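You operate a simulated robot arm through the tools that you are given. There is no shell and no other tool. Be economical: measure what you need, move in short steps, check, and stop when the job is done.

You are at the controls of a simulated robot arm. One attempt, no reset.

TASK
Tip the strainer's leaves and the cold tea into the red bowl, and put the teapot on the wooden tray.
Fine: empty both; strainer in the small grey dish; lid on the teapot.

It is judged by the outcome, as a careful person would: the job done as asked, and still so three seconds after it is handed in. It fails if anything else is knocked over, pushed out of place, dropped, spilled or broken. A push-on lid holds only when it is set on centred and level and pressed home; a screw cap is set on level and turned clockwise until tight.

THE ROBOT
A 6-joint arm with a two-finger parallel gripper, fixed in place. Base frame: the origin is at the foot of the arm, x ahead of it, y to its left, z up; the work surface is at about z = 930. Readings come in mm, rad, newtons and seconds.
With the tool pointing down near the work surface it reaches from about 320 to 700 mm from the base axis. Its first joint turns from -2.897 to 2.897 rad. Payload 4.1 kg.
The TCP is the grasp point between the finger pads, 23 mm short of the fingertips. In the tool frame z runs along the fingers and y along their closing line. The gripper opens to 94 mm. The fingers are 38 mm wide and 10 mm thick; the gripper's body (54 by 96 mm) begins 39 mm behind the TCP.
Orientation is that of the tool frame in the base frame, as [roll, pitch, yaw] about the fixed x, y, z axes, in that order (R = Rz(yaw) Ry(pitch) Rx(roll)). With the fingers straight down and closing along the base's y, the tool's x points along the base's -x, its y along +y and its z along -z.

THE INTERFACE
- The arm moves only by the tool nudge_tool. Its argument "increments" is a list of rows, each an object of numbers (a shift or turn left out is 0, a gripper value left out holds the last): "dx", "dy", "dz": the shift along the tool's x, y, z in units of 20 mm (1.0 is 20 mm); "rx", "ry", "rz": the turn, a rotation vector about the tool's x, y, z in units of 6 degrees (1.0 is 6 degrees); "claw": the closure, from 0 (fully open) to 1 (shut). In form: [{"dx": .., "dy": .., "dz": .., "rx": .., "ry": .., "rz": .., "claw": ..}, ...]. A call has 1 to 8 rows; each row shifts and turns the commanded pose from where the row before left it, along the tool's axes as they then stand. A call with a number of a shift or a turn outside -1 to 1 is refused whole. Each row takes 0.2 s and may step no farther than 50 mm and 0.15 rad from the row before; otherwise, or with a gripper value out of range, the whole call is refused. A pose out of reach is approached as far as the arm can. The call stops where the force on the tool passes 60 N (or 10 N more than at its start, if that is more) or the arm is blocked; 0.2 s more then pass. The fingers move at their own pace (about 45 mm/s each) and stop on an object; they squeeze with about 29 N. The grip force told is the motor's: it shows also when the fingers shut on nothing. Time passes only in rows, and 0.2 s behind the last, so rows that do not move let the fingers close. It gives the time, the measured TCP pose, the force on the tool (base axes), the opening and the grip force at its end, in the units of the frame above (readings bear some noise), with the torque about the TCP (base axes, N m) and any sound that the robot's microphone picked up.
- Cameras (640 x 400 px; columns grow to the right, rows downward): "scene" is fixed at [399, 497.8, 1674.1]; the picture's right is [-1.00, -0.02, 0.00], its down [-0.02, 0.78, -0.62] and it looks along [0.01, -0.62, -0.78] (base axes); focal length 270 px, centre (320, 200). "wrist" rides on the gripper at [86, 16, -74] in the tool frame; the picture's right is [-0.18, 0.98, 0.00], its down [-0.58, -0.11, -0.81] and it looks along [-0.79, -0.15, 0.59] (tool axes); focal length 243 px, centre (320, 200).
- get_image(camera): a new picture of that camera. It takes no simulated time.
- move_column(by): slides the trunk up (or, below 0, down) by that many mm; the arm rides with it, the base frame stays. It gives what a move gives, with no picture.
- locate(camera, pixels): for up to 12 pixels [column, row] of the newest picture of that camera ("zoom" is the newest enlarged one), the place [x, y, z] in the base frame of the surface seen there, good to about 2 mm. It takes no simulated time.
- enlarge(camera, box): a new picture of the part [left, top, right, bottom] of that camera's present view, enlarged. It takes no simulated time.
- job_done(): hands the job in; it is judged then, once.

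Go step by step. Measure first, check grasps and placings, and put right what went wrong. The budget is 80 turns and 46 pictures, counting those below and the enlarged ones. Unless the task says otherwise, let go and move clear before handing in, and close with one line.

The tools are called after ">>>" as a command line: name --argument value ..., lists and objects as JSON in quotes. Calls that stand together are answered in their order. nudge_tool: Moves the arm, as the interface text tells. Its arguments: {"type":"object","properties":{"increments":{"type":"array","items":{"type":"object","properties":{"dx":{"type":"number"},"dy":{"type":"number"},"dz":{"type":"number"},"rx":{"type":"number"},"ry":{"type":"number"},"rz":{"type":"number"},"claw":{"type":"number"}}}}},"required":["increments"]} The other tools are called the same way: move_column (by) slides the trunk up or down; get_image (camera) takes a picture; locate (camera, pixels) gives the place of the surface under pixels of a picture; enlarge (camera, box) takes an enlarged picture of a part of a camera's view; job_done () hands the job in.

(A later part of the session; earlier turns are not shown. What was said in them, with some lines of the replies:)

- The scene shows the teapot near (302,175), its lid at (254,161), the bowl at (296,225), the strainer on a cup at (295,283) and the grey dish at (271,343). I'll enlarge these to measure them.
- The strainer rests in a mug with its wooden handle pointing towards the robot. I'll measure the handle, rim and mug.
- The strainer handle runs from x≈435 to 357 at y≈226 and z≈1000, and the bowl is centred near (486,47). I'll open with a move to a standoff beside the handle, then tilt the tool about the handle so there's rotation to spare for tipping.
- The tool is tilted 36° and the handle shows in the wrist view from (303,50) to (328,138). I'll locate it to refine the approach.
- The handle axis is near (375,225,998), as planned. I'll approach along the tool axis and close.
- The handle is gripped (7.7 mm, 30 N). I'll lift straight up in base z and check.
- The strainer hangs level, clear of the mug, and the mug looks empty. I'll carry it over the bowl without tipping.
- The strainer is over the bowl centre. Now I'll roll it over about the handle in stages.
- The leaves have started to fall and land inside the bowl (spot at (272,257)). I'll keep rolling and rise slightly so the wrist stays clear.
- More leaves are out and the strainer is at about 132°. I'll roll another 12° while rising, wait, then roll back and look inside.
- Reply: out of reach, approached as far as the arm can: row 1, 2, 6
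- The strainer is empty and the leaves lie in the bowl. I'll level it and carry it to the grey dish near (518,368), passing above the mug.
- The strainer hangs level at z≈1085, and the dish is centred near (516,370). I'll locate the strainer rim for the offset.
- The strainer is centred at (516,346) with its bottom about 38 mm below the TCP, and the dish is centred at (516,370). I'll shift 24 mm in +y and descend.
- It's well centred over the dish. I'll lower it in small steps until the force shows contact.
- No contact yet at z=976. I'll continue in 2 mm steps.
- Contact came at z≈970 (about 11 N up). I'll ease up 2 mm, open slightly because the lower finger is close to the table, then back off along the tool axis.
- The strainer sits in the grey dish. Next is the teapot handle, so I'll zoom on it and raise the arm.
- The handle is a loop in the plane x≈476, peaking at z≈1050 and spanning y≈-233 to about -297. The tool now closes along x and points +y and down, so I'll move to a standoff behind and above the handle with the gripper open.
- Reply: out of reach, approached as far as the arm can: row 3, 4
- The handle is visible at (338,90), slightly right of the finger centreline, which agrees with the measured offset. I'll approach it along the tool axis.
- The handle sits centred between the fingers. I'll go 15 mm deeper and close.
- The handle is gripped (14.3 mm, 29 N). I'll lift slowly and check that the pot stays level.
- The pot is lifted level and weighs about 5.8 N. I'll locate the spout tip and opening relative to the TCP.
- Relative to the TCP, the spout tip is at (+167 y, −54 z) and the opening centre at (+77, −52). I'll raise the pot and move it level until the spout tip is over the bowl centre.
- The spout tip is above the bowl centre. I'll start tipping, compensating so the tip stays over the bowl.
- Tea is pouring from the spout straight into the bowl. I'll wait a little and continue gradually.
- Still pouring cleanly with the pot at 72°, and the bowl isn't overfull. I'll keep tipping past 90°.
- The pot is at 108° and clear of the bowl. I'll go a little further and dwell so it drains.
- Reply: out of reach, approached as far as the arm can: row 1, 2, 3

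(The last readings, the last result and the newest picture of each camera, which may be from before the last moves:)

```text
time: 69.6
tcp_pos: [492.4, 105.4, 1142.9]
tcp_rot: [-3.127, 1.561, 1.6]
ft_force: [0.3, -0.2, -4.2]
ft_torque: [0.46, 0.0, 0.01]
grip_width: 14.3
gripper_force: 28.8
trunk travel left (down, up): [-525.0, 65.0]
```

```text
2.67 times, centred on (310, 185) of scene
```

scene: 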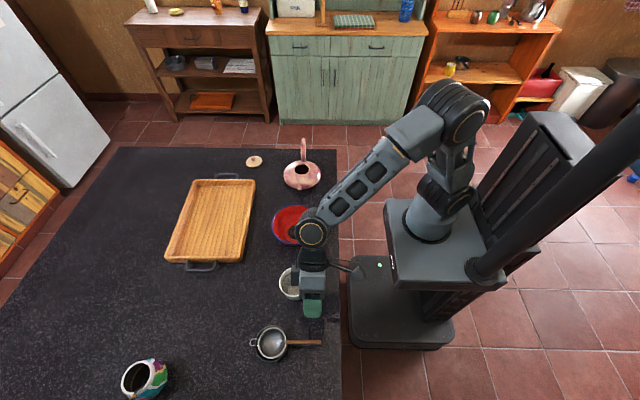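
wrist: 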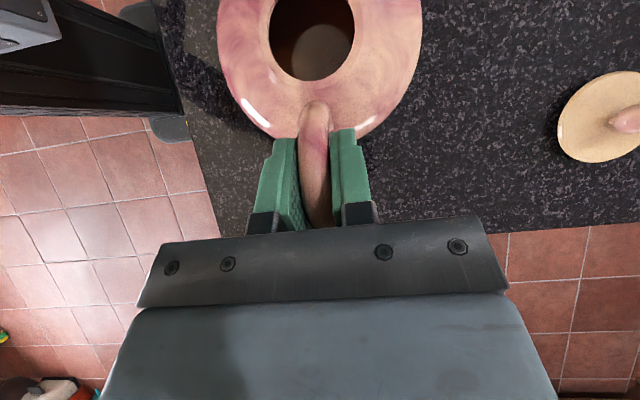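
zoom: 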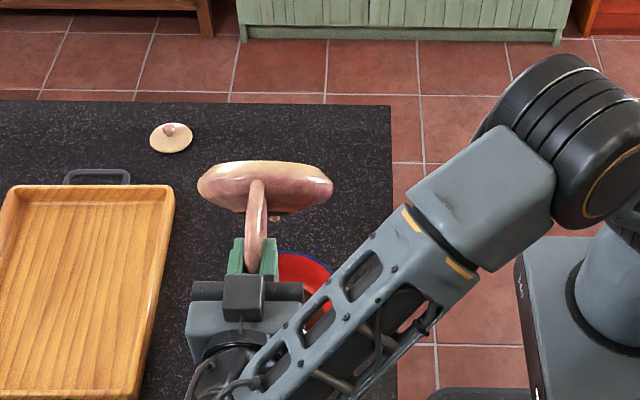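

The arm hit its reach limit at 126°, so the TCP slid back to y=106. I'll raise and roll back towards upright, keeping the spout over the bowl and clear of its rim.

>>> nudge_tool --increments '[{"dx": -0.75, "ry": 1}, {"dx": -0.75, "dz": -0.08, "ry": 1}, {"dx": -0.73, "dz": -0.16, "ry": 1}, {}]'

>>> enlarge --camera "scene" --box '[230, 110, 390, 260]'

```text
time: 70.6
tcp_pos: [492.7, 106.2, 1187.7]
tcp_rot: [-3.139, 1.255, 1.571]
ft_force: [0.3, -1.1, -3.9]
ft_torque: [0.4, 0.03, 0.02]
grip_width: 14.2
gripper_force: 29.2
trunk travel left (down, up): [-525.0, 65.0]
```

```text
2.67 times, centred on (310, 185) of scene
```

zoom: 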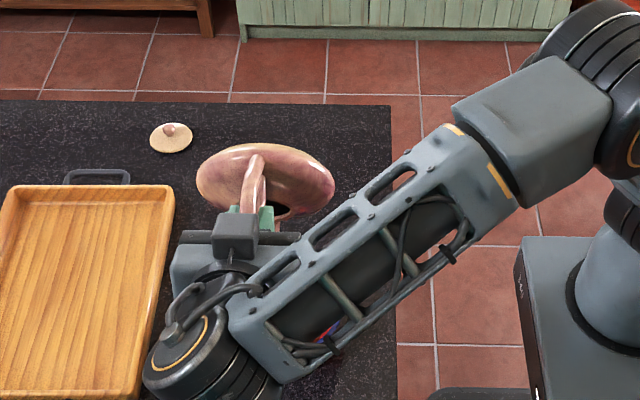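

>>> nudge_tool --increments '[{"ry": 1}, {"ry": 1}, {"ry": 1}, {"dx": -0.5, "dz": 0.69, "ry": 1}, {"dx": -0.57, "dz": 0.63, "ry": 1}, {"dx": -0.63, "dz": 0.57, "ry": 1}, {"dx": -0.69, "dz": 0.5, "ry": 1}, {"dx": -0.74, "dz": 0.42, "ry": 1}]'

>>> enlarge --camera "scene" --box '[230, 110, 390, 260]'

```text
time: 72.4
tcp_pos: [491.8, 21.2, 1186.8]
tcp_rot: [-3.141, 0.418, 1.568]
ft_force: [0.1, 0.5, -4.4]
ft_torque: [0.13, -0.03, 0.01]
grip_width: 14.4
gripper_force: 28.7
trunk travel left (down, up): [-525.0, 65.0]
```

```text
2.67 times, centred on (310, 185) of scene
```

zoom: 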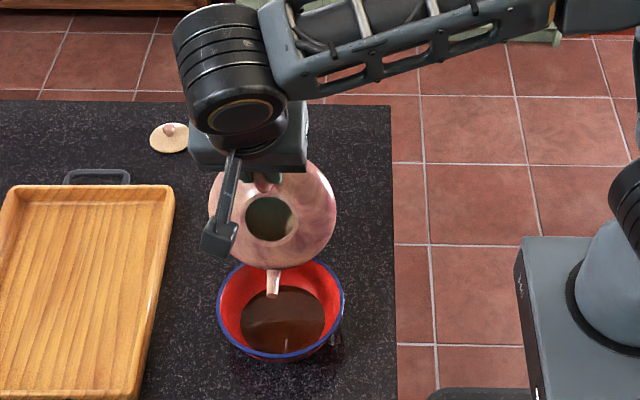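

The dripping has stopped, the tea is in the bowl and there's no spill. I'll return the pot upright and take it back to its spot.

>>> nudge_tool --increments '[{"dx": -0.82, "dz": 0.37, "ry": 1}, {"dx": -0.86, "dz": 0.28, "ry": 1}, {"dx": -0.83, "dz": 0.18, "ry": 1}, {"dx": -0.85, "dz": 0.09, "ry": 1}, {"dx": -0.8, "ry": 1}, {"dx": -0.75, "dz": -0.08, "ry": 1}, {"dx": -0.68, "dz": -0.15, "ry": 1}, {"dx": -0.57, "dz": -0.19, "ry": 1}]'

>>> nudge_tool --increments '[{"dx": -0.46, "dz": -0.2, "ry": 1}, {"dx": -0.39, "dz": -0.23, "ry": 1}, {"dx": -0.8, "dz": -0.58}, {"dx": -0.8, "dz": -0.58}, {"dx": -0.8, "dz": -0.58}, {"dx": -0.8, "dz": -0.58}, {"dx": -0.8, "dz": -0.58}, {}]'

>>> enlarge --camera "scene" --box '[230, 110, 390, 260]'

```text
time: 74.2
tcp_pos: [492.8, -105.7, 1187.5]
tcp_rot: [-3.141, -0.42, 1.569]
ft_force: [-0.1, 0.3, -5.5]
ft_torque: [-0.27, -0.02, -0.01]
grip_width: 14.5
gripper_force: 29.5
trunk travel left (down, up): [-525.0, 65.0]
```

```text
time: 76.0
tcp_pos: [492.7, -227.3, 1187.7]
tcp_rot: [3.141, -0.629, 1.571]
ft_force: [0.5, -0.1, -5.5]
ft_torque: [-0.33, -0.01, 0.04]
grip_width: 14.2
gripper_force: 28.9
trunk travel left (down, up): [-525.0, 65.0]
```

```text
2.67 times, centred on (310, 185) of scene
```

zoom: 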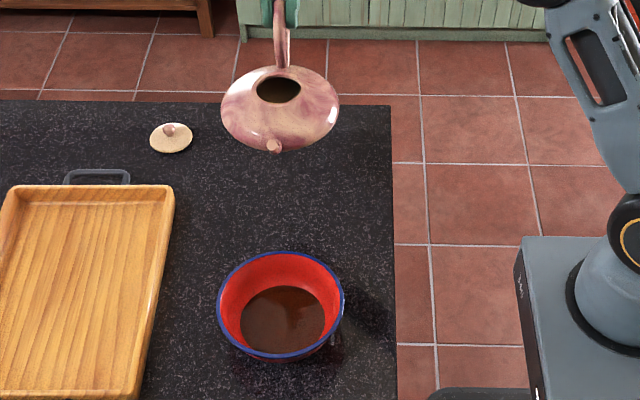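

The pot is upright and level, the bowl holds the tea and the table looks clean. I'll set the pot down near its original spot.

>>> nudge_tool --increments '[{"dx": -0.53, "dz": -0.38}, {"dx": -0.589, "dz": 0.808}, {"dx": -0.589, "dz": 0.808}, {"dx": -0.589, "dz": 0.808}, {"dx": -0.589, "dz": 0.808}, {"dx": -0.589, "dz": 0.808}, {"dx": -0.589, "dz": 0.808}, {"dx": -0.45, "dz": 0.62}]'

>>> nudge_tool --increments '[{"dx": -0.24, "dz": 0.32}, {"dx": -0.12, "dz": 0.16}, {"dx": -0.06, "dz": 0.08}, {}]'

```text
time: 77.8
tcp_pos: [493.1, -237.6, 1049.6]
tcp_rot: [-3.14, -0.627, 1.568]
ft_force: [-0.2, -0.8, -5.0]
ft_torque: [-0.34, -0.03, 0.04]
grip_width: 14.3
gripper_force: 29.3
trunk travel left (down, up): [-525.0, 65.0]
```

```text
time: 78.8
tcp_pos: [492.1, -237.8, 1036.6]
tcp_rot: [-3.141, -0.628, 1.571]
ft_force: [0.1, -0.6, -4.8]
ft_torque: [-0.36, -0.01, 0.0]
grip_width: 14.2
gripper_force: 29.0
trunk travel left (down, up): [-525.0, 65.0]
```

>>> nudge_tool --increments '[{"dx": -0.09, "dz": 0.12}, {"dx": -0.06, "dz": 0.08}, {}]'

>>> nudge_tool --increments '[{"dx": -0.03, "dz": 0.04}, {}]'

```text
time: 79.6
tcp_pos: [492.0, -237.5, 1032.6]
tcp_rot: [-3.141, -0.628, 1.569]
ft_force: [-0.4, -0.1, -4.2]
ft_torque: [-0.35, 0.01, 0.02]
grip_width: 14.1
gripper_force: 29.1
trunk travel left (down, up): [-525.0, 65.0]
```

```text
time: 80.2
tcp_pos: [491.8, -236.7, 1031.0]
tcp_rot: [3.139, -0.63, 1.571]
ft_force: [0.5, -1.3, 1.4]
ft_torque: [-0.3, 0.03, -0.02]
grip_width: 14.4
gripper_force: 28.9
trunk travel left (down, up): [-525.0, 65.0]
```

It has touched down at z=1031. I'll release, back off along the tool axis and look into the pot.

>>> nudge_tool --increments '[{"claw": 0.5}, {}, {}, {"dz": -1}, {"dz": -1}, {"dz": -1}, {}]'

>>> get_image --camera "wrist"

```text
time: 81.8
tcp_pos: [492.0, -272.2, 1080.8]
tcp_rot: [-3.141, -0.629, 1.571]
ft_force: [-0.8, -0.5, 0.4]
ft_torque: [0.01, -0.06, 0.01]
grip_width: 47.1
gripper_force: 0.1
trunk travel left (down, up): [-525.0, 65.0]
```

```text
16 pictures are left
```

wrist: 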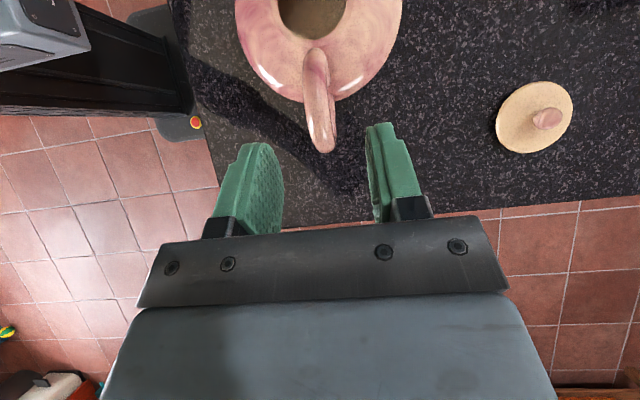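

The pot's inside looks empty and the handle is free. Next is the lid, so I'll locate its knob and edges, raise, turn the tool vertical and yaw it towards the lid.

>>> locate --camera "wrist" --pixels '[[547, 119], [540, 118], [553, 118], [497, 118], [575, 105], [540, 83], [525, 152], [520, 118], [315, 5], [345, 5], [280, 10], [312, 40]]'

>>> nudge_tool --increments '[{"dx": 0.589, "dz": -0.808, "claw": 0.5}, {"dx": 0.589, "dz": -0.808}, {"dx": 0.589, "dz": -0.808}, {"dx": 0.589, "dz": -0.808}, {"ry": -1}, {"ry": -1}, {"ry": -1}, {"ry": -1}]'

>>> nudge_tool --increments '[{"ry": -1}, {"ry": -1}, {"rz": -1}, {"rz": -1}, {"rz": -1}, {"rz": -1}, {"rz": -1}, {"rz": -1}]'

>>> nudge_tool --increments '[{"rz": -1}, {"rz": -1}, {"rz": -1}, {"rz": -1}, {"rz": -1}, {"rz": -0.4}, {}]'

```text
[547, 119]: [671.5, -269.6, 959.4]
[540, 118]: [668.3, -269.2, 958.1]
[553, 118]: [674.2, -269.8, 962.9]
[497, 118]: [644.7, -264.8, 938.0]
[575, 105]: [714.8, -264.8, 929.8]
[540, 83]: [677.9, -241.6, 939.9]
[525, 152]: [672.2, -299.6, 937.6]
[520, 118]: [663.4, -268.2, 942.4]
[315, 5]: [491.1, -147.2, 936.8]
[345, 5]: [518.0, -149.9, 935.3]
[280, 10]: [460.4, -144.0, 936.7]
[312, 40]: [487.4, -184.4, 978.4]
```

```text
time: 83.6
tcp_pos: [492.4, -271.9, 1162.5]
tcp_rot: [-3.141, -0.208, 1.571]
ft_force: [-0.9, 0.9, -0.6]
ft_torque: [0.01, 0.01, 0.01]
grip_width: 46.9
gripper_force: 0.1
trunk travel left (down, up): [-525.0, 65.0]
```

```text
time: 85.4
tcp_pos: [491.6, -272.9, 1160.5]
tcp_rot: [3.141, -0.001, 2.201]
ft_force: [1.1, -0.1, -0.1]
ft_torque: [-0.04, -0.04, 0.01]
grip_width: 46.6
gripper_force: 0.0
trunk travel left (down, up): [-525.0, 65.0]
```

```text
time: 87.0
tcp_pos: [492.4, -272.3, 1161.4]
tcp_rot: [-3.141, -0.001, 2.766]
ft_force: [-0.7, -1.3, 0.3]
ft_torque: [0.03, 0.0, 0.02]
grip_width: 46.9
gripper_force: 0.1
trunk travel left (down, up): [-525.0, 65.0]
```

The lid is centred at (672,−270) with radius ≈29, and the knob spans z≈945–962. The pot's inner floor reads about 937, so it's empty. I'll move above the lid and descend to test reach with a vertical tool.

>>> nudge_tool --increments '[{"dx": -0.926, "dy": 0.379}, {"dx": -0.926, "dy": 0.379, "dz": 0.5}, {"dx": -0.926, "dy": 0.379, "dz": 0.5}, {"dx": -0.926, "dy": 0.379, "dz": 0.5}, {"dx": -0.926, "dy": 0.379, "dz": 0.5}, {"dx": -0.926, "dy": 0.379, "dz": 0.5}, {"dx": -0.926, "dy": 0.379, "dz": 0.5}, {"dx": -0.926, "dy": 0.379, "dz": 0.5}]'

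>>> nudge_tool --increments '[{"dx": -0.926, "dy": 0.379}, {"dz": 0.8}, {"dz": 0.8}, {}]'

```text
time: 88.8
tcp_pos: [629.5, -265.3, 1091.4]
tcp_rot: [-3.141, 0.001, 2.763]
ft_force: [0.7, 0.0, -0.5]
ft_torque: [0.01, 0.01, 0.02]
grip_width: 47.0
gripper_force: 0.0
out of reach, approached as far as the arm can: row 7, 8
trunk travel left (down, up): [-525.0, 65.0]
```

```text
time: 89.8
tcp_pos: [630.7, -263.2, 1058.9]
tcp_rot: [-3.141, 0.001, 2.764]
ft_force: [1.0, 0.4, 0.6]
ft_torque: [0.01, 0.01, -0.02]
grip_width: 47.1
gripper_force: 0.1
out of reach, approached as far as the arm can: row 1
trunk travel left (down, up): [-525.0, 65.0]
```

Vertical reach ends at radius ≈683, but the lid is at 724. I'll lower the trunk a bit and see whether that extends the reach.

>>> move_column --by -55

>>> nudge_tool --increments '[{"dz": -1}, {"dx": -1}, {"dx": -1}, {}]'

```text
time: 90.8
tcp_pos: [629.4, -263.6, 1004.4]
tcp_rot: [3.142, 0.001, 2.765]
ft_force: [0.4, 0.3, 0.3]
ft_torque: [0.0, -0.01, -0.02]
grip_width: 47.1
gripper_force: 0.1
trunk travel left (down, up): [-470.0, 120.0]
```

```text
time: 91.8
tcp_pos: [635.7, -264.1, 1018.2]
tcp_rot: [3.141, -0.001, 2.765]
ft_force: [0.2, 0.2, 0.2]
ft_torque: [-0.01, 0.01, -0.01]
grip_width: 47.2
gripper_force: 0.1
out of reach, approached as far as the arm can: row 2, 3
trunk travel left (down, up): [-470.0, 120.0]
```

Reach grows as the tool sits lower relative to the arm, so I'll raise the trunk again and tilt the tool 15° outward to gain reach.

>>> move_column --by 110

>>> nudge_tool --increments '[{"ry": -1}, {"ry": -1}, {"ry": -0.5}, {"dx": -0.85, "dz": 0.23}, {"dx": -0.74, "dz": 0.2}, {}]'

```text
time: 93.2
tcp_pos: [636.7, -264.8, 1129.6]
tcp_rot: [-3.141, -0.001, 2.766]
ft_force: [-0.5, 0.6, 0.3]
ft_torque: [-0.01, -0.02, -0.01]
grip_width: 47.2
gripper_force: 0.0
trunk travel left (down, up): [-580.0, 10.0]
```

```text
time: 94.6
tcp_pos: [666.1, -277.5, 1128.5]
tcp_rot: [3.141, 0.263, 2.765]
ft_force: [-0.8, -0.3, -0.3]
ft_torque: [0.0, 0.0, 0.01]
grip_width: 46.9
gripper_force: 0.1
trunk travel left (down, up): [-580.0, 10.0]
```

Reached with a 15° tilt. I'll shift tangentially and descend to just above the knob, then check.

>>> nudge_tool --increments '[{"dx": 0.31, "dy": 0.235, "dz": 0.93}, {"dx": 0.31, "dy": 0.235, "dz": 0.93}, {"dx": 0.259, "dz": 0.966}, {"dx": 0.259, "dz": 0.966}, {"dx": 0.259, "dz": 0.966}, {"dx": 0.259, "dz": 0.966}, {"dx": 0.1, "dz": 0.38}, {}]'

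>>> get_image --camera "wrist"

```text
time: 96.4
tcp_pos: [668.3, -268.4, 1002.1]
tcp_rot: [-3.141, 0.262, 2.766]
ft_force: [-0.1, 0.4, -1.1]
ft_torque: [-0.02, 0.0, -0.04]
grip_width: 47.3
gripper_force: 0.1
trunk travel left (down, up): [-580.0, 10.0]
```

```text
15 pictures are left
```

wrist: 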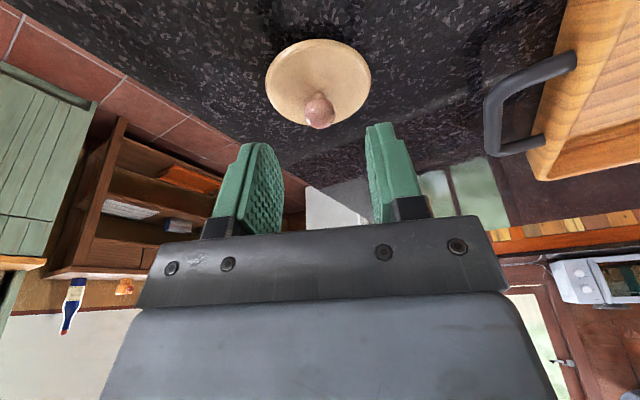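

>>> locate --camera "wrist" --pixels '[[320, 110], [309, 108], [331, 108], [320, 97], [320, 125], [267, 80], [370, 80], [318, 42], [300, 110], [318, 80]]'

```text
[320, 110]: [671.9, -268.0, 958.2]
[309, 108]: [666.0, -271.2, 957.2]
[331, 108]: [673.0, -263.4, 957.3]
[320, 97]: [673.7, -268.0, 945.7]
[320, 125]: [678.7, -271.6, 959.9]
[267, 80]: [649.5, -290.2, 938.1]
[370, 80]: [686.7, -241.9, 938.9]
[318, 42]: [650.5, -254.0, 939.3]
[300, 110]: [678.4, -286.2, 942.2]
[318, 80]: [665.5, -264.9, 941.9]
```

The knob is at about (673,−269,957), within 1–2 mm of plan. I'll descend and close on it.

>>> nudge_tool --increments '[{"dx": 0.25, "dy": 0.06, "dz": 0.7}, {"dx": 0.2, "dz": 0.7}, {"dx": 0.02, "dz": 0.05}, {}]'

>>> nudge_tool --increments '[{"claw": 1}, {}, {}, {}]'

>>> get_image --camera "wrist"

```text
time: 97.4
tcp_pos: [667.6, -265.4, 972.0]
tcp_rot: [3.141, 0.261, 2.765]
ft_force: [-0.3, -0.5, -1.9]
ft_torque: [0.01, -0.01, -0.04]
grip_width: 46.8
gripper_force: 0.0
trunk travel left (down, up): [-580.0, 10.0]
```

```text
time: 98.4
tcp_pos: [668.4, -265.8, 971.2]
tcp_rot: [3.14, 0.261, 2.765]
ft_force: [0.2, -0.6, 0.3]
ft_torque: [-0.02, -0.01, 0.01]
grip_width: 17.1
gripper_force: 29.2
trunk travel left (down, up): [-580.0, 10.0]
```

```text
14 pictures are left
```

wrist: 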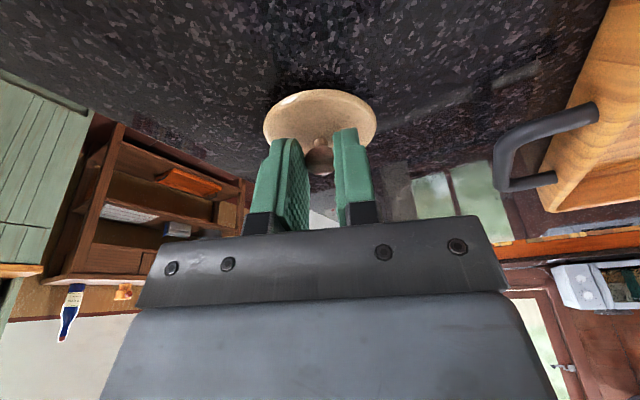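

The knob is gripped at 17 mm. I'll lift, view the lid in the gripper and locate the pot's opening.

>>> nudge_tool --increments '[{"dx": -0.13, "dz": -0.483}, {"dx": -0.259, "dz": -0.966}, {"dx": -0.259, "dz": -0.966}, {"dx": -0.259, "dz": -0.966}, {"dx": -0.259, "dz": -0.966}, {"dx": -0.259, "dz": -0.966}, {}]'

>>> enlarge --camera "scene" --box '[225, 120, 345, 205]'

```text
time: 100.0
tcp_pos: [667.5, -265.5, 1082.2]
tcp_rot: [-3.141, 0.26, 2.765]
ft_force: [0.5, 1.0, -0.9]
ft_torque: [0.01, -0.02, -0.03]
grip_width: 17.3
gripper_force: 28.5
trunk travel left (down, up): [-580.0, 10.0]
```

```text
4.71 times, centred on (285, 162) of scene
```

zoom: 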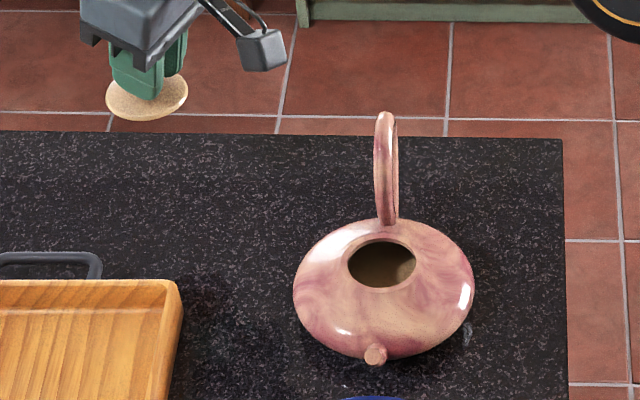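

>>> locate --camera "zoom" --pixels '[[345, 262], [419, 262], [382, 237], [382, 291], [345, 270], [419, 270], [107, 95], [187, 88], [140, 120], [172, 113], [382, 299], [125, 112]]'

```text
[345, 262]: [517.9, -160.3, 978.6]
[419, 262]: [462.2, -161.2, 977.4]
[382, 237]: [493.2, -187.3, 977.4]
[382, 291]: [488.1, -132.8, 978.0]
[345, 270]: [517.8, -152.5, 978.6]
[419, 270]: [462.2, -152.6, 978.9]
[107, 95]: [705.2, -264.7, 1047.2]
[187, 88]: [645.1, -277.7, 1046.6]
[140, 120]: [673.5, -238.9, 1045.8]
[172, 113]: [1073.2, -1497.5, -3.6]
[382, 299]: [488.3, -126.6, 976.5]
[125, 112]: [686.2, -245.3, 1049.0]
```

The opening is centred at (490,−160) with rim z≈978, and the lid in the grip is level and centred near (675,−270). I'll carry it over the pot at a safe height.

>>> nudge_tool --increments '[{"dx": -0.23, "dz": -0.87}, {"dx": 0.934, "dy": 0.154, "dz": -0.25}, {"dx": 0.934, "dy": 0.154, "dz": -0.25}, {"dx": 0.934, "dy": 0.154, "dz": -0.25}, {"dx": 0.934, "dy": 0.154, "dz": -0.25}, {"dx": 0.934, "dy": 0.154, "dz": -0.25}, {"dx": 0.934, "dy": 0.154, "dz": -0.25}, {"dx": 0.934, "dy": 0.154, "dz": -0.25}]'

>>> nudge_tool --increments '[{"dx": 0.934, "dy": 0.154, "dz": -0.25}, {"dx": 0.934, "dy": 0.154, "dz": -0.25}, {"dx": 0.934, "dy": 0.154, "dz": -0.25}, {"dx": 0.934, "dy": 0.154, "dz": -0.25}, {}]'

>>> enlarge --camera "scene" --box '[255, 120, 345, 205]'

```text
time: 101.8
tcp_pos: [548.0, -194.9, 1099.8]
tcp_rot: [-3.141, 0.261, 2.765]
ft_force: [-0.3, 0.7, -1.0]
ft_torque: [0.0, -0.02, 0.0]
grip_width: 17.2
gripper_force: 28.8
trunk travel left (down, up): [-580.0, 10.0]
```

```text
time: 103.0
tcp_pos: [481.1, -153.6, 1099.9]
tcp_rot: [-3.141, 0.263, 2.764]
ft_force: [0.6, 0.6, -0.8]
ft_torque: [-0.01, -0.01, -0.04]
grip_width: 16.9
gripper_force: 28.5
trunk travel left (down, up): [-580.0, 10.0]
```

```text
4.71 times, centred on (300, 162) of scene
```

zoom: 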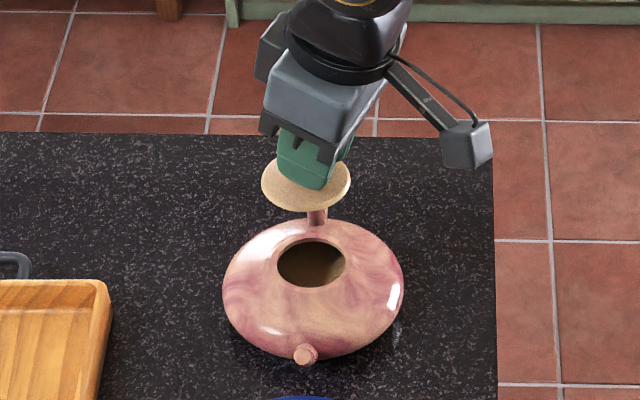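

>>> locate --camera "zoom" --pixels '[[264, 180], [348, 176], [310, 208], [290, 205], [330, 202], [275, 195], [342, 192], [320, 207], [276, 262], [347, 262], [311, 239], [311, 289]]'

```text
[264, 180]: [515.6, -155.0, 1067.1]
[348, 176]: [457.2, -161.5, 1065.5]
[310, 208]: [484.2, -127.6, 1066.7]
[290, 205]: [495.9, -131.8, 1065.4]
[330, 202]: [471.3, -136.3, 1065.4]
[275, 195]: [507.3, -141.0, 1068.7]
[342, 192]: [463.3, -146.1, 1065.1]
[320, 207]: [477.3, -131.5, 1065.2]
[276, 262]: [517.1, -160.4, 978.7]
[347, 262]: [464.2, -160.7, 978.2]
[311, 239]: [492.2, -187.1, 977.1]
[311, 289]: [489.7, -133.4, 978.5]
```

The lid is level and centred near (487,−158), with the opening at (490,−160). I'll correct by (+3,−2) and descend to just above the rim.

>>> nudge_tool --increments '[{"dx": -0.18, "dy": -0.04, "dz": 0.05}, {"dx": 0.259, "dz": 0.966}, {"dx": 0.259, "dz": 0.966}, {"dx": 0.259, "dz": 0.966}, {"dx": 0.1, "dz": 0.38}, {}]'

>>> enlarge --camera "scene" --box '[270, 140, 334, 195]'

```text
time: 104.4
tcp_pos: [485.4, -157.2, 1032.7]
tcp_rot: [-3.141, 0.26, 2.764]
ft_force: [1.1, -0.6, -1.6]
ft_torque: [0.02, 0.02, 0.01]
grip_width: 16.8
gripper_force: 29.0
trunk travel left (down, up): [-580.0, 10.0]
```

```text
7.27 times, centred on (302, 168) of scene
```

zoom: 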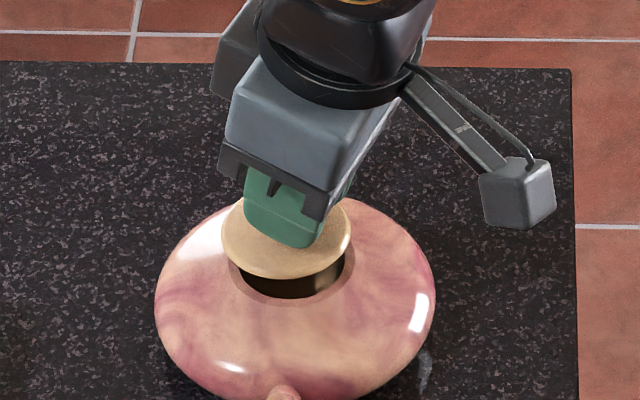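

>>> locate --camera "zoom" --pixels '[[223, 228], [349, 228], [240, 258], [262, 274], [290, 277], [320, 268], [340, 252], [349, 240], [292, 299], [231, 275], [353, 260], [292, 291]]'

```text
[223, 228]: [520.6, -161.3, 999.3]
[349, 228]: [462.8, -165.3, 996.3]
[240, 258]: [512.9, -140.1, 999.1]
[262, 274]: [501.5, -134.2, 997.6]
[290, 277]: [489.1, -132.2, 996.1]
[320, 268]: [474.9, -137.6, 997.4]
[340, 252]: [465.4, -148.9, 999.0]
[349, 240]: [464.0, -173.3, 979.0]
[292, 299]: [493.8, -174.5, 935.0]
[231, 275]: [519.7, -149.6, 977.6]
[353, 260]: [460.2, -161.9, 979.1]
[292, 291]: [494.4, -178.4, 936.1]
```

The lid is at (491.5,−161.5) against the opening at (490.4,−160.2). I'll make a last 1–2 mm correction and lower until contact.

>>> nudge_tool --increments '[{"dx": 0.075, "dy": 0.035, "dz": -0.02}, {"dx": 0.06, "dz": 0.24}, {"dx": 0.05, "dz": 0.2}, {"dx": 0.026, "dz": 0.1}, {}]'

>>> nudge_tool --increments '[{"dx": 0.026, "dz": 0.1}, {}]'

>>> nudge_tool --increments '[{"dx": 0.026, "dz": 0.1}, {}]'

>>> nudge_tool --increments '[{"dx": 0.026, "dz": 0.1}, {}]'

```text
time: 105.6
tcp_pos: [483.6, -155.4, 1020.5]
tcp_rot: [3.141, 0.26, 2.765]
ft_force: [0.8, -0.1, 0.0]
ft_torque: [0.03, -0.01, 0.02]
grip_width: 16.9
gripper_force: 29.0
trunk travel left (down, up): [-580.0, 10.0]
```

```text
time: 106.2
tcp_pos: [482.3, -156.4, 1018.6]
tcp_rot: [-3.141, 0.262, 2.766]
ft_force: [-0.2, 0.7, -0.5]
ft_torque: [0.0, -0.01, 0.01]
grip_width: 17.2
gripper_force: 29.1
trunk travel left (down, up): [-580.0, 10.0]
```

```text
time: 106.8
tcp_pos: [484.7, -157.1, 1017.0]
tcp_rot: [-3.141, 0.263, 2.763]
ft_force: [-0.5, 0.1, -0.7]
ft_torque: [-0.01, 0.0, 0.01]
grip_width: 17.0
gripper_force: 29.3
trunk travel left (down, up): [-580.0, 10.0]
```

```text
time: 107.4
tcp_pos: [484.3, -156.7, 1015.0]
tcp_rot: [-3.141, 0.264, 2.766]
ft_force: [-0.7, -1.2, 5.2]
ft_torque: [0.01, 0.14, 0.02]
grip_width: 17.1
gripper_force: 29.3
trunk travel left (down, up): [-580.0, 10.0]
```

Contact came at z=1015 with the lid edge at rim height. I'll press down gradually while watching the force.

>>> nudge_tool --increments '[{"dx": 0.02, "dz": 0.08}, {}]'

>>> nudge_tool --increments '[{"dx": 0.02, "dz": 0.08}, {}]'

>>> nudge_tool --increments '[{"dx": 0.02, "dz": 0.08}, {}]'

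>>> enlarge --camera "scene" --box '[270, 140, 334, 195]'

```text
time: 108.0
tcp_pos: [484.8, -157.0, 1015.3]
tcp_rot: [-3.14, 0.268, 2.764]
ft_force: [2.0, 0.8, 22.1]
ft_torque: [0.09, 0.15, 0.05]
grip_width: 17.0
gripper_force: 29.3
trunk travel left (down, up): [-580.0, 10.0]
```

```text
time: 108.6
tcp_pos: [484.1, -157.3, 1012.3]
tcp_rot: [-3.141, 0.265, 2.765]
ft_force: [7.3, 0.1, 24.1]
ft_torque: [-0.12, -0.37, 0.07]
grip_width: 17.0
gripper_force: 28.5
trunk travel left (down, up): [-580.0, 10.0]
```

```text
time: 109.2
tcp_pos: [482.7, -156.7, 1011.6]
tcp_rot: [3.141, 0.265, 2.763]
ft_force: [7.9, 0.2, 28.2]
ft_torque: [-0.06, -0.27, 0.04]
grip_width: 17.2
gripper_force: 28.8
trunk travel left (down, up): [-580.0, 10.0]
```

```text
7.27 times, centred on (302, 168) of scene
```

zoom: 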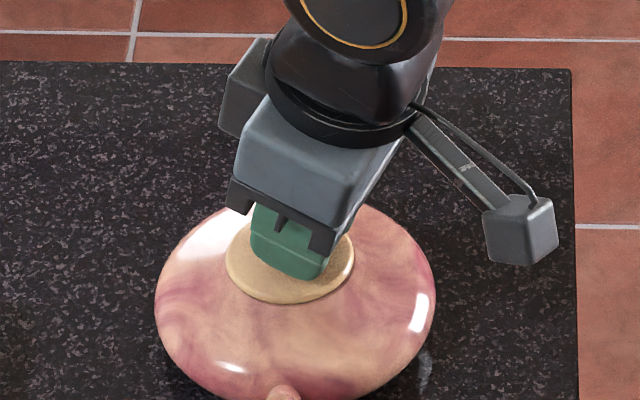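

>>> locate --camera "zoom" --pixels '[[230, 256], [350, 256], [245, 282], [290, 297], [335, 282], [235, 240], [290, 285], [345, 240]]'

```text
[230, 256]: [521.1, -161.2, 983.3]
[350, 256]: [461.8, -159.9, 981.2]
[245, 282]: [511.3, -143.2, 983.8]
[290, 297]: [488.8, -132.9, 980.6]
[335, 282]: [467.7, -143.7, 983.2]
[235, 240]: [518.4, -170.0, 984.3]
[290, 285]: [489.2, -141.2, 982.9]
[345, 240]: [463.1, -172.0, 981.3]
```

The lid lies level, centred at (491,−161). I'll release, rise, turn the tool vertical, close the fingers and press home straight down on the knob.

>>> nudge_tool --increments '[{"dx": -0.02, "dz": -0.08}, {"claw": 0.6}, {}, {}, {"dz": -1}, {"dz": -1}, {"dz": -0.5}, {"ry": 1}]'

>>> nudge_tool --increments '[{"ry": 1, "claw": 1}, {"ry": 0.5}, {}, {}, {}]'

>>> enlarge --camera "scene" --box '[270, 140, 334, 195]'

```text
time: 111.0
tcp_pos: [471.8, -152.3, 1059.1]
tcp_rot: [3.141, 0.16, 2.763]
ft_force: [-0.8, 0.3, -0.3]
ft_torque: [0.01, -0.03, -0.01]
grip_width: 37.8
gripper_force: 0.0
trunk travel left (down, up): [-580.0, 10.0]
```

```text
time: 112.2
tcp_pos: [472.8, -151.5, 1059.1]
tcp_rot: [-3.141, 0.0, 2.764]
ft_force: [0.1, 0.4, -0.6]
ft_torque: [-0.01, 0.0, -0.01]
grip_width: 0.1
gripper_force: 29.0
trunk travel left (down, up): [-580.0, 10.0]
```

```text
7.27 times, centred on (302, 168) of scene
```

zoom: 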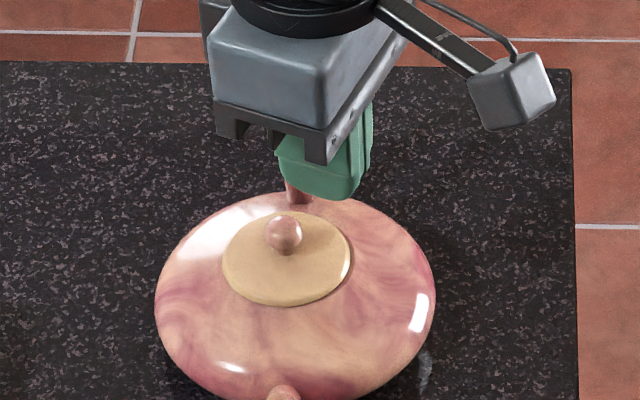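

>>> locate --camera "zoom" --pixels '[[285, 222], [285, 235], [268, 235], [301, 235], [224, 255], [349, 255], [285, 304], [285, 213], [250, 290], [325, 290], [240, 225], [335, 225]]'

```text
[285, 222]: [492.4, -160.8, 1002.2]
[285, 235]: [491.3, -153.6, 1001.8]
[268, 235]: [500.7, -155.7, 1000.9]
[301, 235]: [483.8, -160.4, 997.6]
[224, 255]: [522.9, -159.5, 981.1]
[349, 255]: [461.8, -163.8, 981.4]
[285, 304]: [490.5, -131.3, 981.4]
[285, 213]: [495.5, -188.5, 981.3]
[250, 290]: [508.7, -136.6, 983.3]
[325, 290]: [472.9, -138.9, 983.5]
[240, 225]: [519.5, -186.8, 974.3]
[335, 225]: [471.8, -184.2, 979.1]
```

The lid is centred and level, with the knob at (492,−160) and its top at about 1004. I'll press straight down with closed fingers.

>>> nudge_tool --increments '[{"dx": -0.53, "dy": -0.02}, {"dx": -0.52, "dy": -0.02}, {"dz": 0.7}, {"dz": 0.5}, {"dz": 0.15}, {}]'

>>> nudge_tool --increments '[{"dz": 0.1}, {"dz": 0.1}, {"dz": 0.05}, {}]'

```text
time: 113.6
tcp_pos: [490.1, -160.6, 1033.1]
tcp_rot: [3.14, -0.001, 2.765]
ft_force: [0.7, 0.1, 0.2]
ft_torque: [0.0, 0.01, 0.0]
grip_width: 0.0
gripper_force: 28.8
trunk travel left (down, up): [-580.0, 10.0]
```

```text
time: 114.6
tcp_pos: [489.8, -160.5, 1028.1]
tcp_rot: [-3.141, 0.002, 2.764]
ft_force: [-0.7, -2.0, 6.5]
ft_torque: [0.0, 0.0, -0.04]
grip_width: 0.1
gripper_force: 28.9
trunk travel left (down, up): [-580.0, 10.0]
```

>>> nudge_tool --increments '[{"dz": 0.1}, {}]'

>>> nudge_tool --increments '[{"dz": 0.1}, {}]'

>>> nudge_tool --increments '[{"dz": 0.07}, {}]'

```text
time: 115.2
tcp_pos: [489.6, -159.7, 1027.9]
tcp_rot: [-3.141, 0.004, 2.766]
ft_force: [0.5, -0.6, 22.4]
ft_torque: [-0.03, -0.08, -0.03]
grip_width: 0.0
gripper_force: 28.9
trunk travel left (down, up): [-580.0, 10.0]
```

```text
time: 115.8
tcp_pos: [489.6, -160.6, 1027.2]
tcp_rot: [-3.141, 0.012, 2.763]
ft_force: [1.0, -1.3, 45.3]
ft_torque: [-0.03, -0.06, 0.03]
grip_width: 0.0
gripper_force: 28.7
trunk travel left (down, up): [-580.0, 10.0]
```

```text
time: 116.4
tcp_pos: [489.6, -159.7, 1026.9]
tcp_rot: [3.14, 0.012, 2.763]
ft_force: [-1.4, -0.2, 52.8]
ft_torque: [-0.01, -0.04, -0.02]
grip_width: 0.2
gripper_force: 29.3
trunk travel left (down, up): [-580.0, 10.0]
```

The force rose to 53 N with no further travel, so the lid is home. I'll lift off and return to the handle approach pose.

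>>> nudge_tool --increments '[{"dz": -0.5}, {"dz": -1}, {"dz": -1}, {"dz": -1}, {"dz": -1}, {"dz": -0.7}, {"rz": 1, "claw": 0.5}, {"rz": 1}]'

>>> nudge_tool --increments '[{"rz": 1}, {"rz": 1}, {"rz": 1}, {"rz": 1}, {"rz": 1}, {"rz": 1}, {"rz": 1}, {"rz": 1}]'

>>> nudge_tool --increments '[{"rz": 1, "dx": -0.5}, {"rz": 0.38, "dx": -1}, {"dx": -1}, {"dx": -1}, {"dx": -1}, {"dx": -1}, {"dx": -1}, {}]'

>>> nudge_tool --increments '[{"ry": 1}, {"ry": 1}, {"ry": 1}, {"ry": 1}, {"ry": 1}, {"ry": 1}, {}]'

```text
time: 118.2
tcp_pos: [490.6, -159.7, 1125.8]
tcp_rot: [-3.14, 0.001, 2.554]
ft_force: [0.2, -0.1, 0.3]
ft_torque: [0.01, 0.01, -0.01]
grip_width: 47.3
gripper_force: 0.0
trunk travel left (down, up): [-580.0, 10.0]
```

```text
time: 120.0
tcp_pos: [490.8, -160.0, 1125.5]
tcp_rot: [-3.14, 0.001, 1.714]
ft_force: [0.0, -0.5, -0.5]
ft_torque: [-0.01, 0.01, -0.02]
grip_width: 46.8
gripper_force: 0.1
trunk travel left (down, up): [-580.0, 10.0]
```

```text
time: 121.8
tcp_pos: [493.4, -290.3, 1125.5]
tcp_rot: [-3.141, 0.0, 1.573]
ft_force: [-0.5, -0.3, 0.0]
ft_torque: [0.01, -0.02, -0.06]
grip_width: 47.2
gripper_force: 0.1
trunk travel left (down, up): [-580.0, 10.0]
```

```text
time: 123.4
tcp_pos: [493.2, -289.0, 1127.5]
tcp_rot: [-3.14, -0.63, 1.572]
ft_force: [0.9, 0.1, 0.1]
ft_torque: [0.0, 0.05, 0.04]
grip_width: 47.0
gripper_force: 0.0
trunk travel left (down, up): [-580.0, 10.0]
```

Orientation is restored. I'll approach the handle to the earlier grasp point.

>>> nudge_tool --increments '[{"dx": -0.38, "dy": -0.06, "dz": 0.4}, {"dx": -0.38, "dz": 1}, {"dz": 1}, {"dz": 1}, {"dz": 1}, {"dz": 0.7}, {"dz": 0.3}, {}]'

>>> nudge_tool --increments '[{"claw": 1}, {}, {}, {}, {}]'

>>> get_image --camera "wrist"

```text
time: 125.2
tcp_pos: [490.7, -238.9, 1029.1]
tcp_rot: [3.141, -0.627, 1.573]
ft_force: [0.4, 0.1, -0.4]
ft_torque: [-0.01, -0.01, 0.0]
grip_width: 47.0
gripper_force: 0.0
trunk travel left (down, up): [-580.0, 10.0]
```

```text
time: 126.4
tcp_pos: [491.9, -238.7, 1029.5]
tcp_rot: [-3.141, -0.629, 1.572]
ft_force: [2.1, 0.4, -0.1]
ft_torque: [0.15, -0.08, -0.23]
grip_width: 14.3
gripper_force: 29.0
trunk travel left (down, up): [-580.0, 10.0]
```

```text
8 pictures are left
```

wrist: 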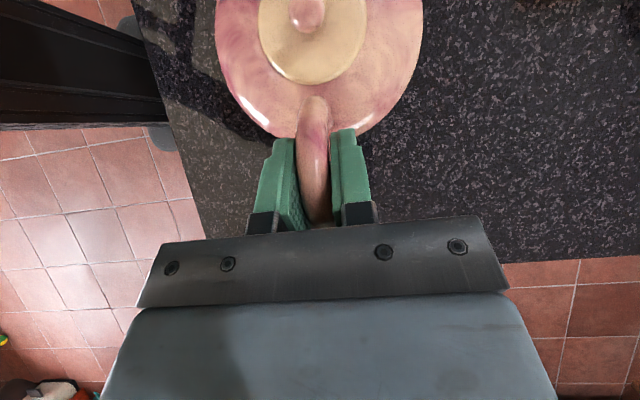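

It's a firm grip with the lid seated. I'll lift 130 mm, then yaw the pot −90° about vertical so the handle faces the robot.

>>> nudge_tool --increments '[{"dx": 0.15, "dz": -0.2}, {"dx": 0.45, "dz": -0.6}, {"dx": 0.589, "dz": -0.808}, {"dx": 0.589, "dz": -0.808}, {"dx": 0.589, "dz": -0.808}, {"dx": 0.589, "dz": -0.808}, {"dx": 0.589, "dz": -0.808}, {"dx": 0.3, "dz": -0.4}]'

>>> nudge_tool --increments '[{"rx": -0.589, "rz": 0.808}, {"rx": -0.589, "rz": 0.808}, {"rx": -0.589, "rz": 0.808}, {"rx": -0.589, "rz": 0.808}, {"rx": -0.589, "rz": 0.808}, {"rx": -0.589, "rz": 0.808}, {"rx": -0.589, "rz": 0.808}, {"rx": -0.589, "rz": 0.808}]'

```text
time: 128.2
tcp_pos: [492.0, -239.2, 1160.0]
tcp_rot: [3.141, -0.627, 1.572]
ft_force: [-0.5, 0.1, -4.4]
ft_torque: [-0.39, 0.0, 0.0]
grip_width: 14.2
gripper_force: 28.6
trunk travel left (down, up): [-580.0, 10.0]
```

```text
time: 130.0
tcp_pos: [492.5, -238.1, 1160.1]
tcp_rot: [3.141, -0.627, 0.732]
ft_force: [0.0, 0.4, -5.1]
ft_torque: [-0.25, 0.29, -0.01]
grip_width: 14.3
gripper_force: 28.5
trunk travel left (down, up): [-580.0, 10.0]
```

The yaw is working and the pot stays level. I'll finish the turn and translate towards y=0.

>>> nudge_tool --increments '[{"rx": -0.589, "rz": 0.808}, {"rx": -0.589, "rz": 0.808}, {"rx": -0.589, "rz": 0.808}, {"rx": -0.589, "rz": 0.808}, {"rx": -0.589, "rz": 0.808}, {"rx": -0.589, "rz": 0.808}, {"rx": -0.589, "rz": 0.808}, {}]'

>>> nudge_tool --increments '[{"dy": -1}, {"dy": -1}, {"dy": -1}, {"dy": -1}, {"dy": -1}, {"dy": -1}, {"dy": -1}, {"dy": -1}]'

>>> nudge_tool --increments '[{"dx": 0.4, "dy": -1, "dz": 0.29}, {"dx": 0.808, "dy": -1, "dz": 0.588}, {"dx": 0.808, "dy": -1, "dz": 0.588}, {"dx": 0.808, "dy": -0.9, "dz": 0.588}, {"dx": 0.808, "dz": 0.588}, {"dx": 0.808, "dz": 0.588}, {"dx": 0.808, "dz": 0.588}, {}]'

>>> enlarge --camera "scene" --box '[150, 130, 340, 280]'

```text
time: 131.8
tcp_pos: [491.4, -238.3, 1160.5]
tcp_rot: [3.14, -0.627, 0.001]
ft_force: [-0.3, 0.4, -5.5]
ft_torque: [-0.03, 0.35, 0.01]
grip_width: 14.6
gripper_force: 29.4
trunk travel left (down, up): [-580.0, 10.0]
```

```text
time: 133.6
tcp_pos: [492.4, -78.7, 1158.8]
tcp_rot: [3.14, -0.628, 0.003]
ft_force: [0.8, 0.6, -5.3]
ft_torque: [0.02, 0.38, 0.01]
grip_width: 13.8
gripper_force: 28.4
trunk travel left (down, up): [-580.0, 10.0]
```

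```text
time: 135.4
tcp_pos: [618.6, -20.5, 1155.9]
tcp_rot: [-3.134, -0.631, 0.008]
ft_force: [-1.4, -0.1, -4.1]
ft_torque: [0.02, 0.38, 0.02]
grip_width: 14.2
gripper_force: 29.3
out of reach, approached as far as the arm can: row 4, 5, 7
trunk travel left (down, up): [-580.0, 10.0]
```

```text
2.67 times, centred on (245, 205) of scene
```

zoom: 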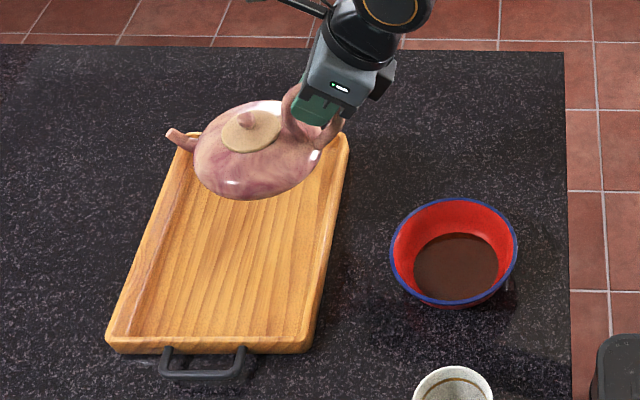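

The arm hit its limit at x=618 at this height. Reach improves lower down, so I'll descend to z≈1090 (pot still above the tray rim) and push outward.

>>> nudge_tool --increments '[{"dx": -0.589, "dz": 0.808}, {"dx": -0.589, "dz": 0.808}, {"dx": -0.589, "dz": 0.808}, {"dx": 0.808, "dz": 0.588}, {"dx": 0.808, "dz": 0.588}, {}]'

```text
time: 136.8
tcp_pos: [660.6, -20.7, 1097.0]
tcp_rot: [-3.138, -0.629, 0.006]
ft_force: [-0.3, -0.1, -4.5]
ft_torque: [0.02, 0.36, 0.04]
grip_width: 14.1
gripper_force: 28.6
trunk travel left (down, up): [-580.0, 10.0]
```

Now at x=661, so the pot centre is at about (738,−21), inside the tray. I'll descend to just above the tray and check clearance.

>>> nudge_tool --increments '[{"dx": -0.589, "dz": 0.808}, {"dx": -0.5, "dz": 0.69}, {}]'

>>> enlarge --camera "scene" --box '[150, 140, 300, 260]'

>>> locate --camera "zoom" --pixels '[[250, 200], [130, 200], [330, 220]]'

```text
time: 137.6
tcp_pos: [660.9, -20.6, 1060.7]
tcp_rot: [-3.141, -0.628, 0.004]
ft_force: [0.2, 0.4, -4.9]
ft_torque: [0.01, 0.34, 0.01]
grip_width: 14.3
gripper_force: 28.7
trunk travel left (down, up): [-580.0, 10.0]
```

```text
3.33 times, centred on (225, 200) of scene
```

zoom: 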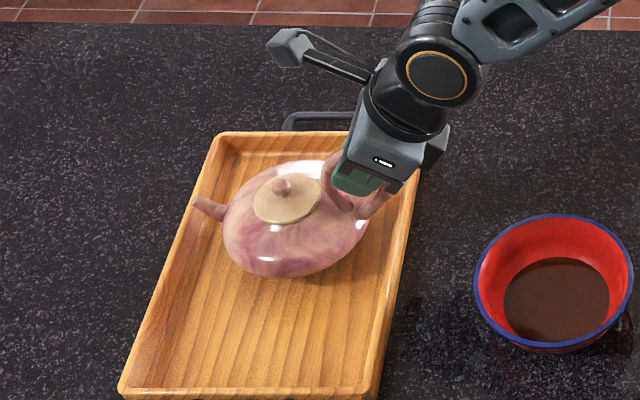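

```text
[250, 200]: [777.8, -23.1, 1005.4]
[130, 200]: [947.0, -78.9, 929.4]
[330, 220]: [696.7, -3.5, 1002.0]
```

Clearance is good on all sides. I'll lower it onto the tray floor.

>>> nudge_tool --increments '[{"dx": -0.35, "dz": 0.485}, {"dx": -0.2, "dz": 0.28}, {"dx": -0.06, "dz": 0.08}, {}]'

>>> nudge_tool --increments '[{"dx": -0.06, "dz": 0.08}, {}]'

>>> nudge_tool --increments '[{"dx": -0.06, "dz": 0.08}, {}]'

```text
time: 138.6
tcp_pos: [660.7, -21.7, 1038.2]
tcp_rot: [3.14, -0.628, 0.0]
ft_force: [-0.1, 0.1, -4.2]
ft_torque: [-0.01, 0.38, -0.01]
grip_width: 14.4
gripper_force: 28.8
trunk travel left (down, up): [-580.0, 10.0]
```

```text
time: 139.2
tcp_pos: [660.9, -21.4, 1036.4]
tcp_rot: [3.138, -0.628, 0.004]
ft_force: [0.1, -0.2, -5.3]
ft_torque: [0.02, 0.36, -0.02]
grip_width: 14.2
gripper_force: 28.2
trunk travel left (down, up): [-580.0, 10.0]
```

```text
time: 139.8
tcp_pos: [660.6, -21.9, 1036.0]
tcp_rot: [3.14, -0.629, 0.002]
ft_force: [-1.2, -0.6, 3.3]
ft_torque: [0.02, 0.08, -0.05]
grip_width: 14.3
gripper_force: 29.0
trunk travel left (down, up): [-580.0, 10.0]
```

Contact shows at z≈1036 with the pot on the tray floor. I'll release, back off along the tool axis and rise.

>>> nudge_tool --increments '[{"claw": 0.55}, {}, {}, {"dz": -0.5}, {"dz": -1}, {"dz": -1}, {"dz": -1}, {"dz": -1}]'

>>> nudge_tool --increments '[{"dz": -1}, {"dz": -1}, {"dz": -1}, {"dx": -0.8, "dz": -0.58}, {"dx": -0.8, "dz": -0.58}, {}]'

>>> get_image --camera "scene"

>>> enlarge --camera "scene" --box '[160, 140, 300, 260]'

```text
time: 141.6
tcp_pos: [606.2, -20.7, 1108.3]
tcp_rot: [3.14, -0.631, 0.003]
ft_force: [0.3, 1.1, 0.6]
ft_torque: [-0.01, 0.0, 0.0]
grip_width: 42.1
gripper_force: 0.1
trunk travel left (down, up): [-580.0, 10.0]
```

```text
time: 143.0
tcp_pos: [532.0, -21.5, 1155.4]
tcp_rot: [3.14, -0.631, 0.004]
ft_force: [1.2, -0.1, -0.9]
ft_torque: [-0.02, 0.0, 0.02]
grip_width: 42.3
gripper_force: 0.1
trunk travel left (down, up): [-580.0, 10.0]
```

```text
5 pictures are left
```

scene: 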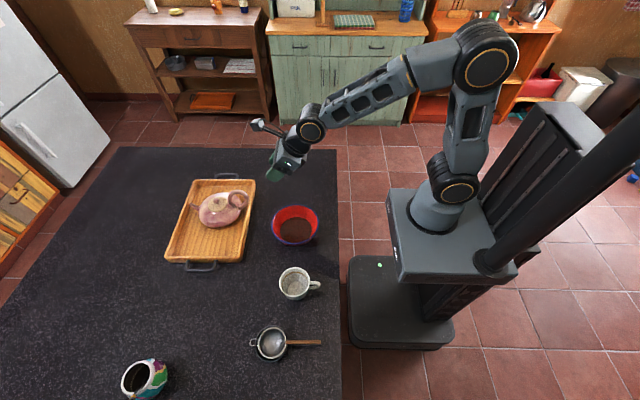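

```text
3.33 times, centred on (230, 200) of scene
```

zoom: 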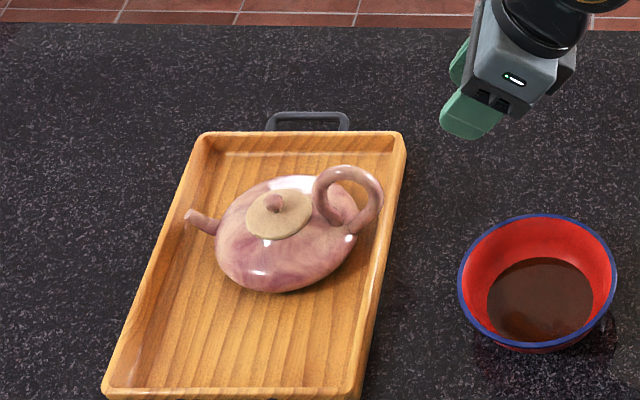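

The pot sits in the tray with its lid on. I'll check that the lid is level and take one look at the mug and strainer.

>>> locate --camera "zoom" --pixels '[[249, 222], [309, 210], [290, 237], [268, 238], [262, 195], [275, 202]]'

>>> enlarge --camera "scene" --box '[230, 255, 350, 370]'

```text
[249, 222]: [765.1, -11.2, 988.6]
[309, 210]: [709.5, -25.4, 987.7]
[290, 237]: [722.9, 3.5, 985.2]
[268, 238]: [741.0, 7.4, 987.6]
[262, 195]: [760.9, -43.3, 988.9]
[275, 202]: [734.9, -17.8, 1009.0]
```

```text
3.48 times, centred on (290, 312) of scene
```

zoom: 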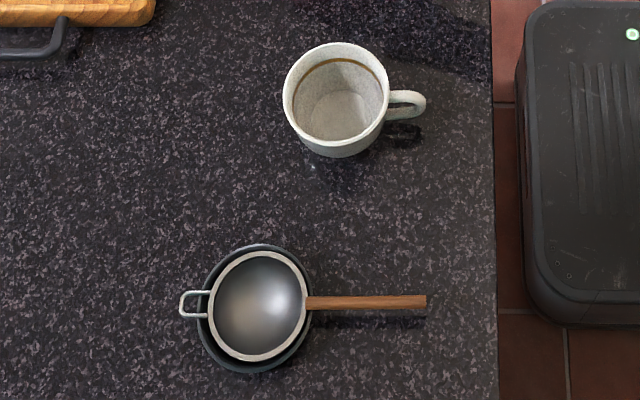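

The lid reads level (985–989 all round), the mug holds only a stain ring, and the strainer lies empty in the grey dish. The arm is clear, so I'll hand in.

>>> job_done

```text
The job is handed in.
```

The leaves and the cold tea are in the red bowl, the empty strainer is in the grey dish, and the emptied teapot, lid pressed on, stands on the wooden tray.
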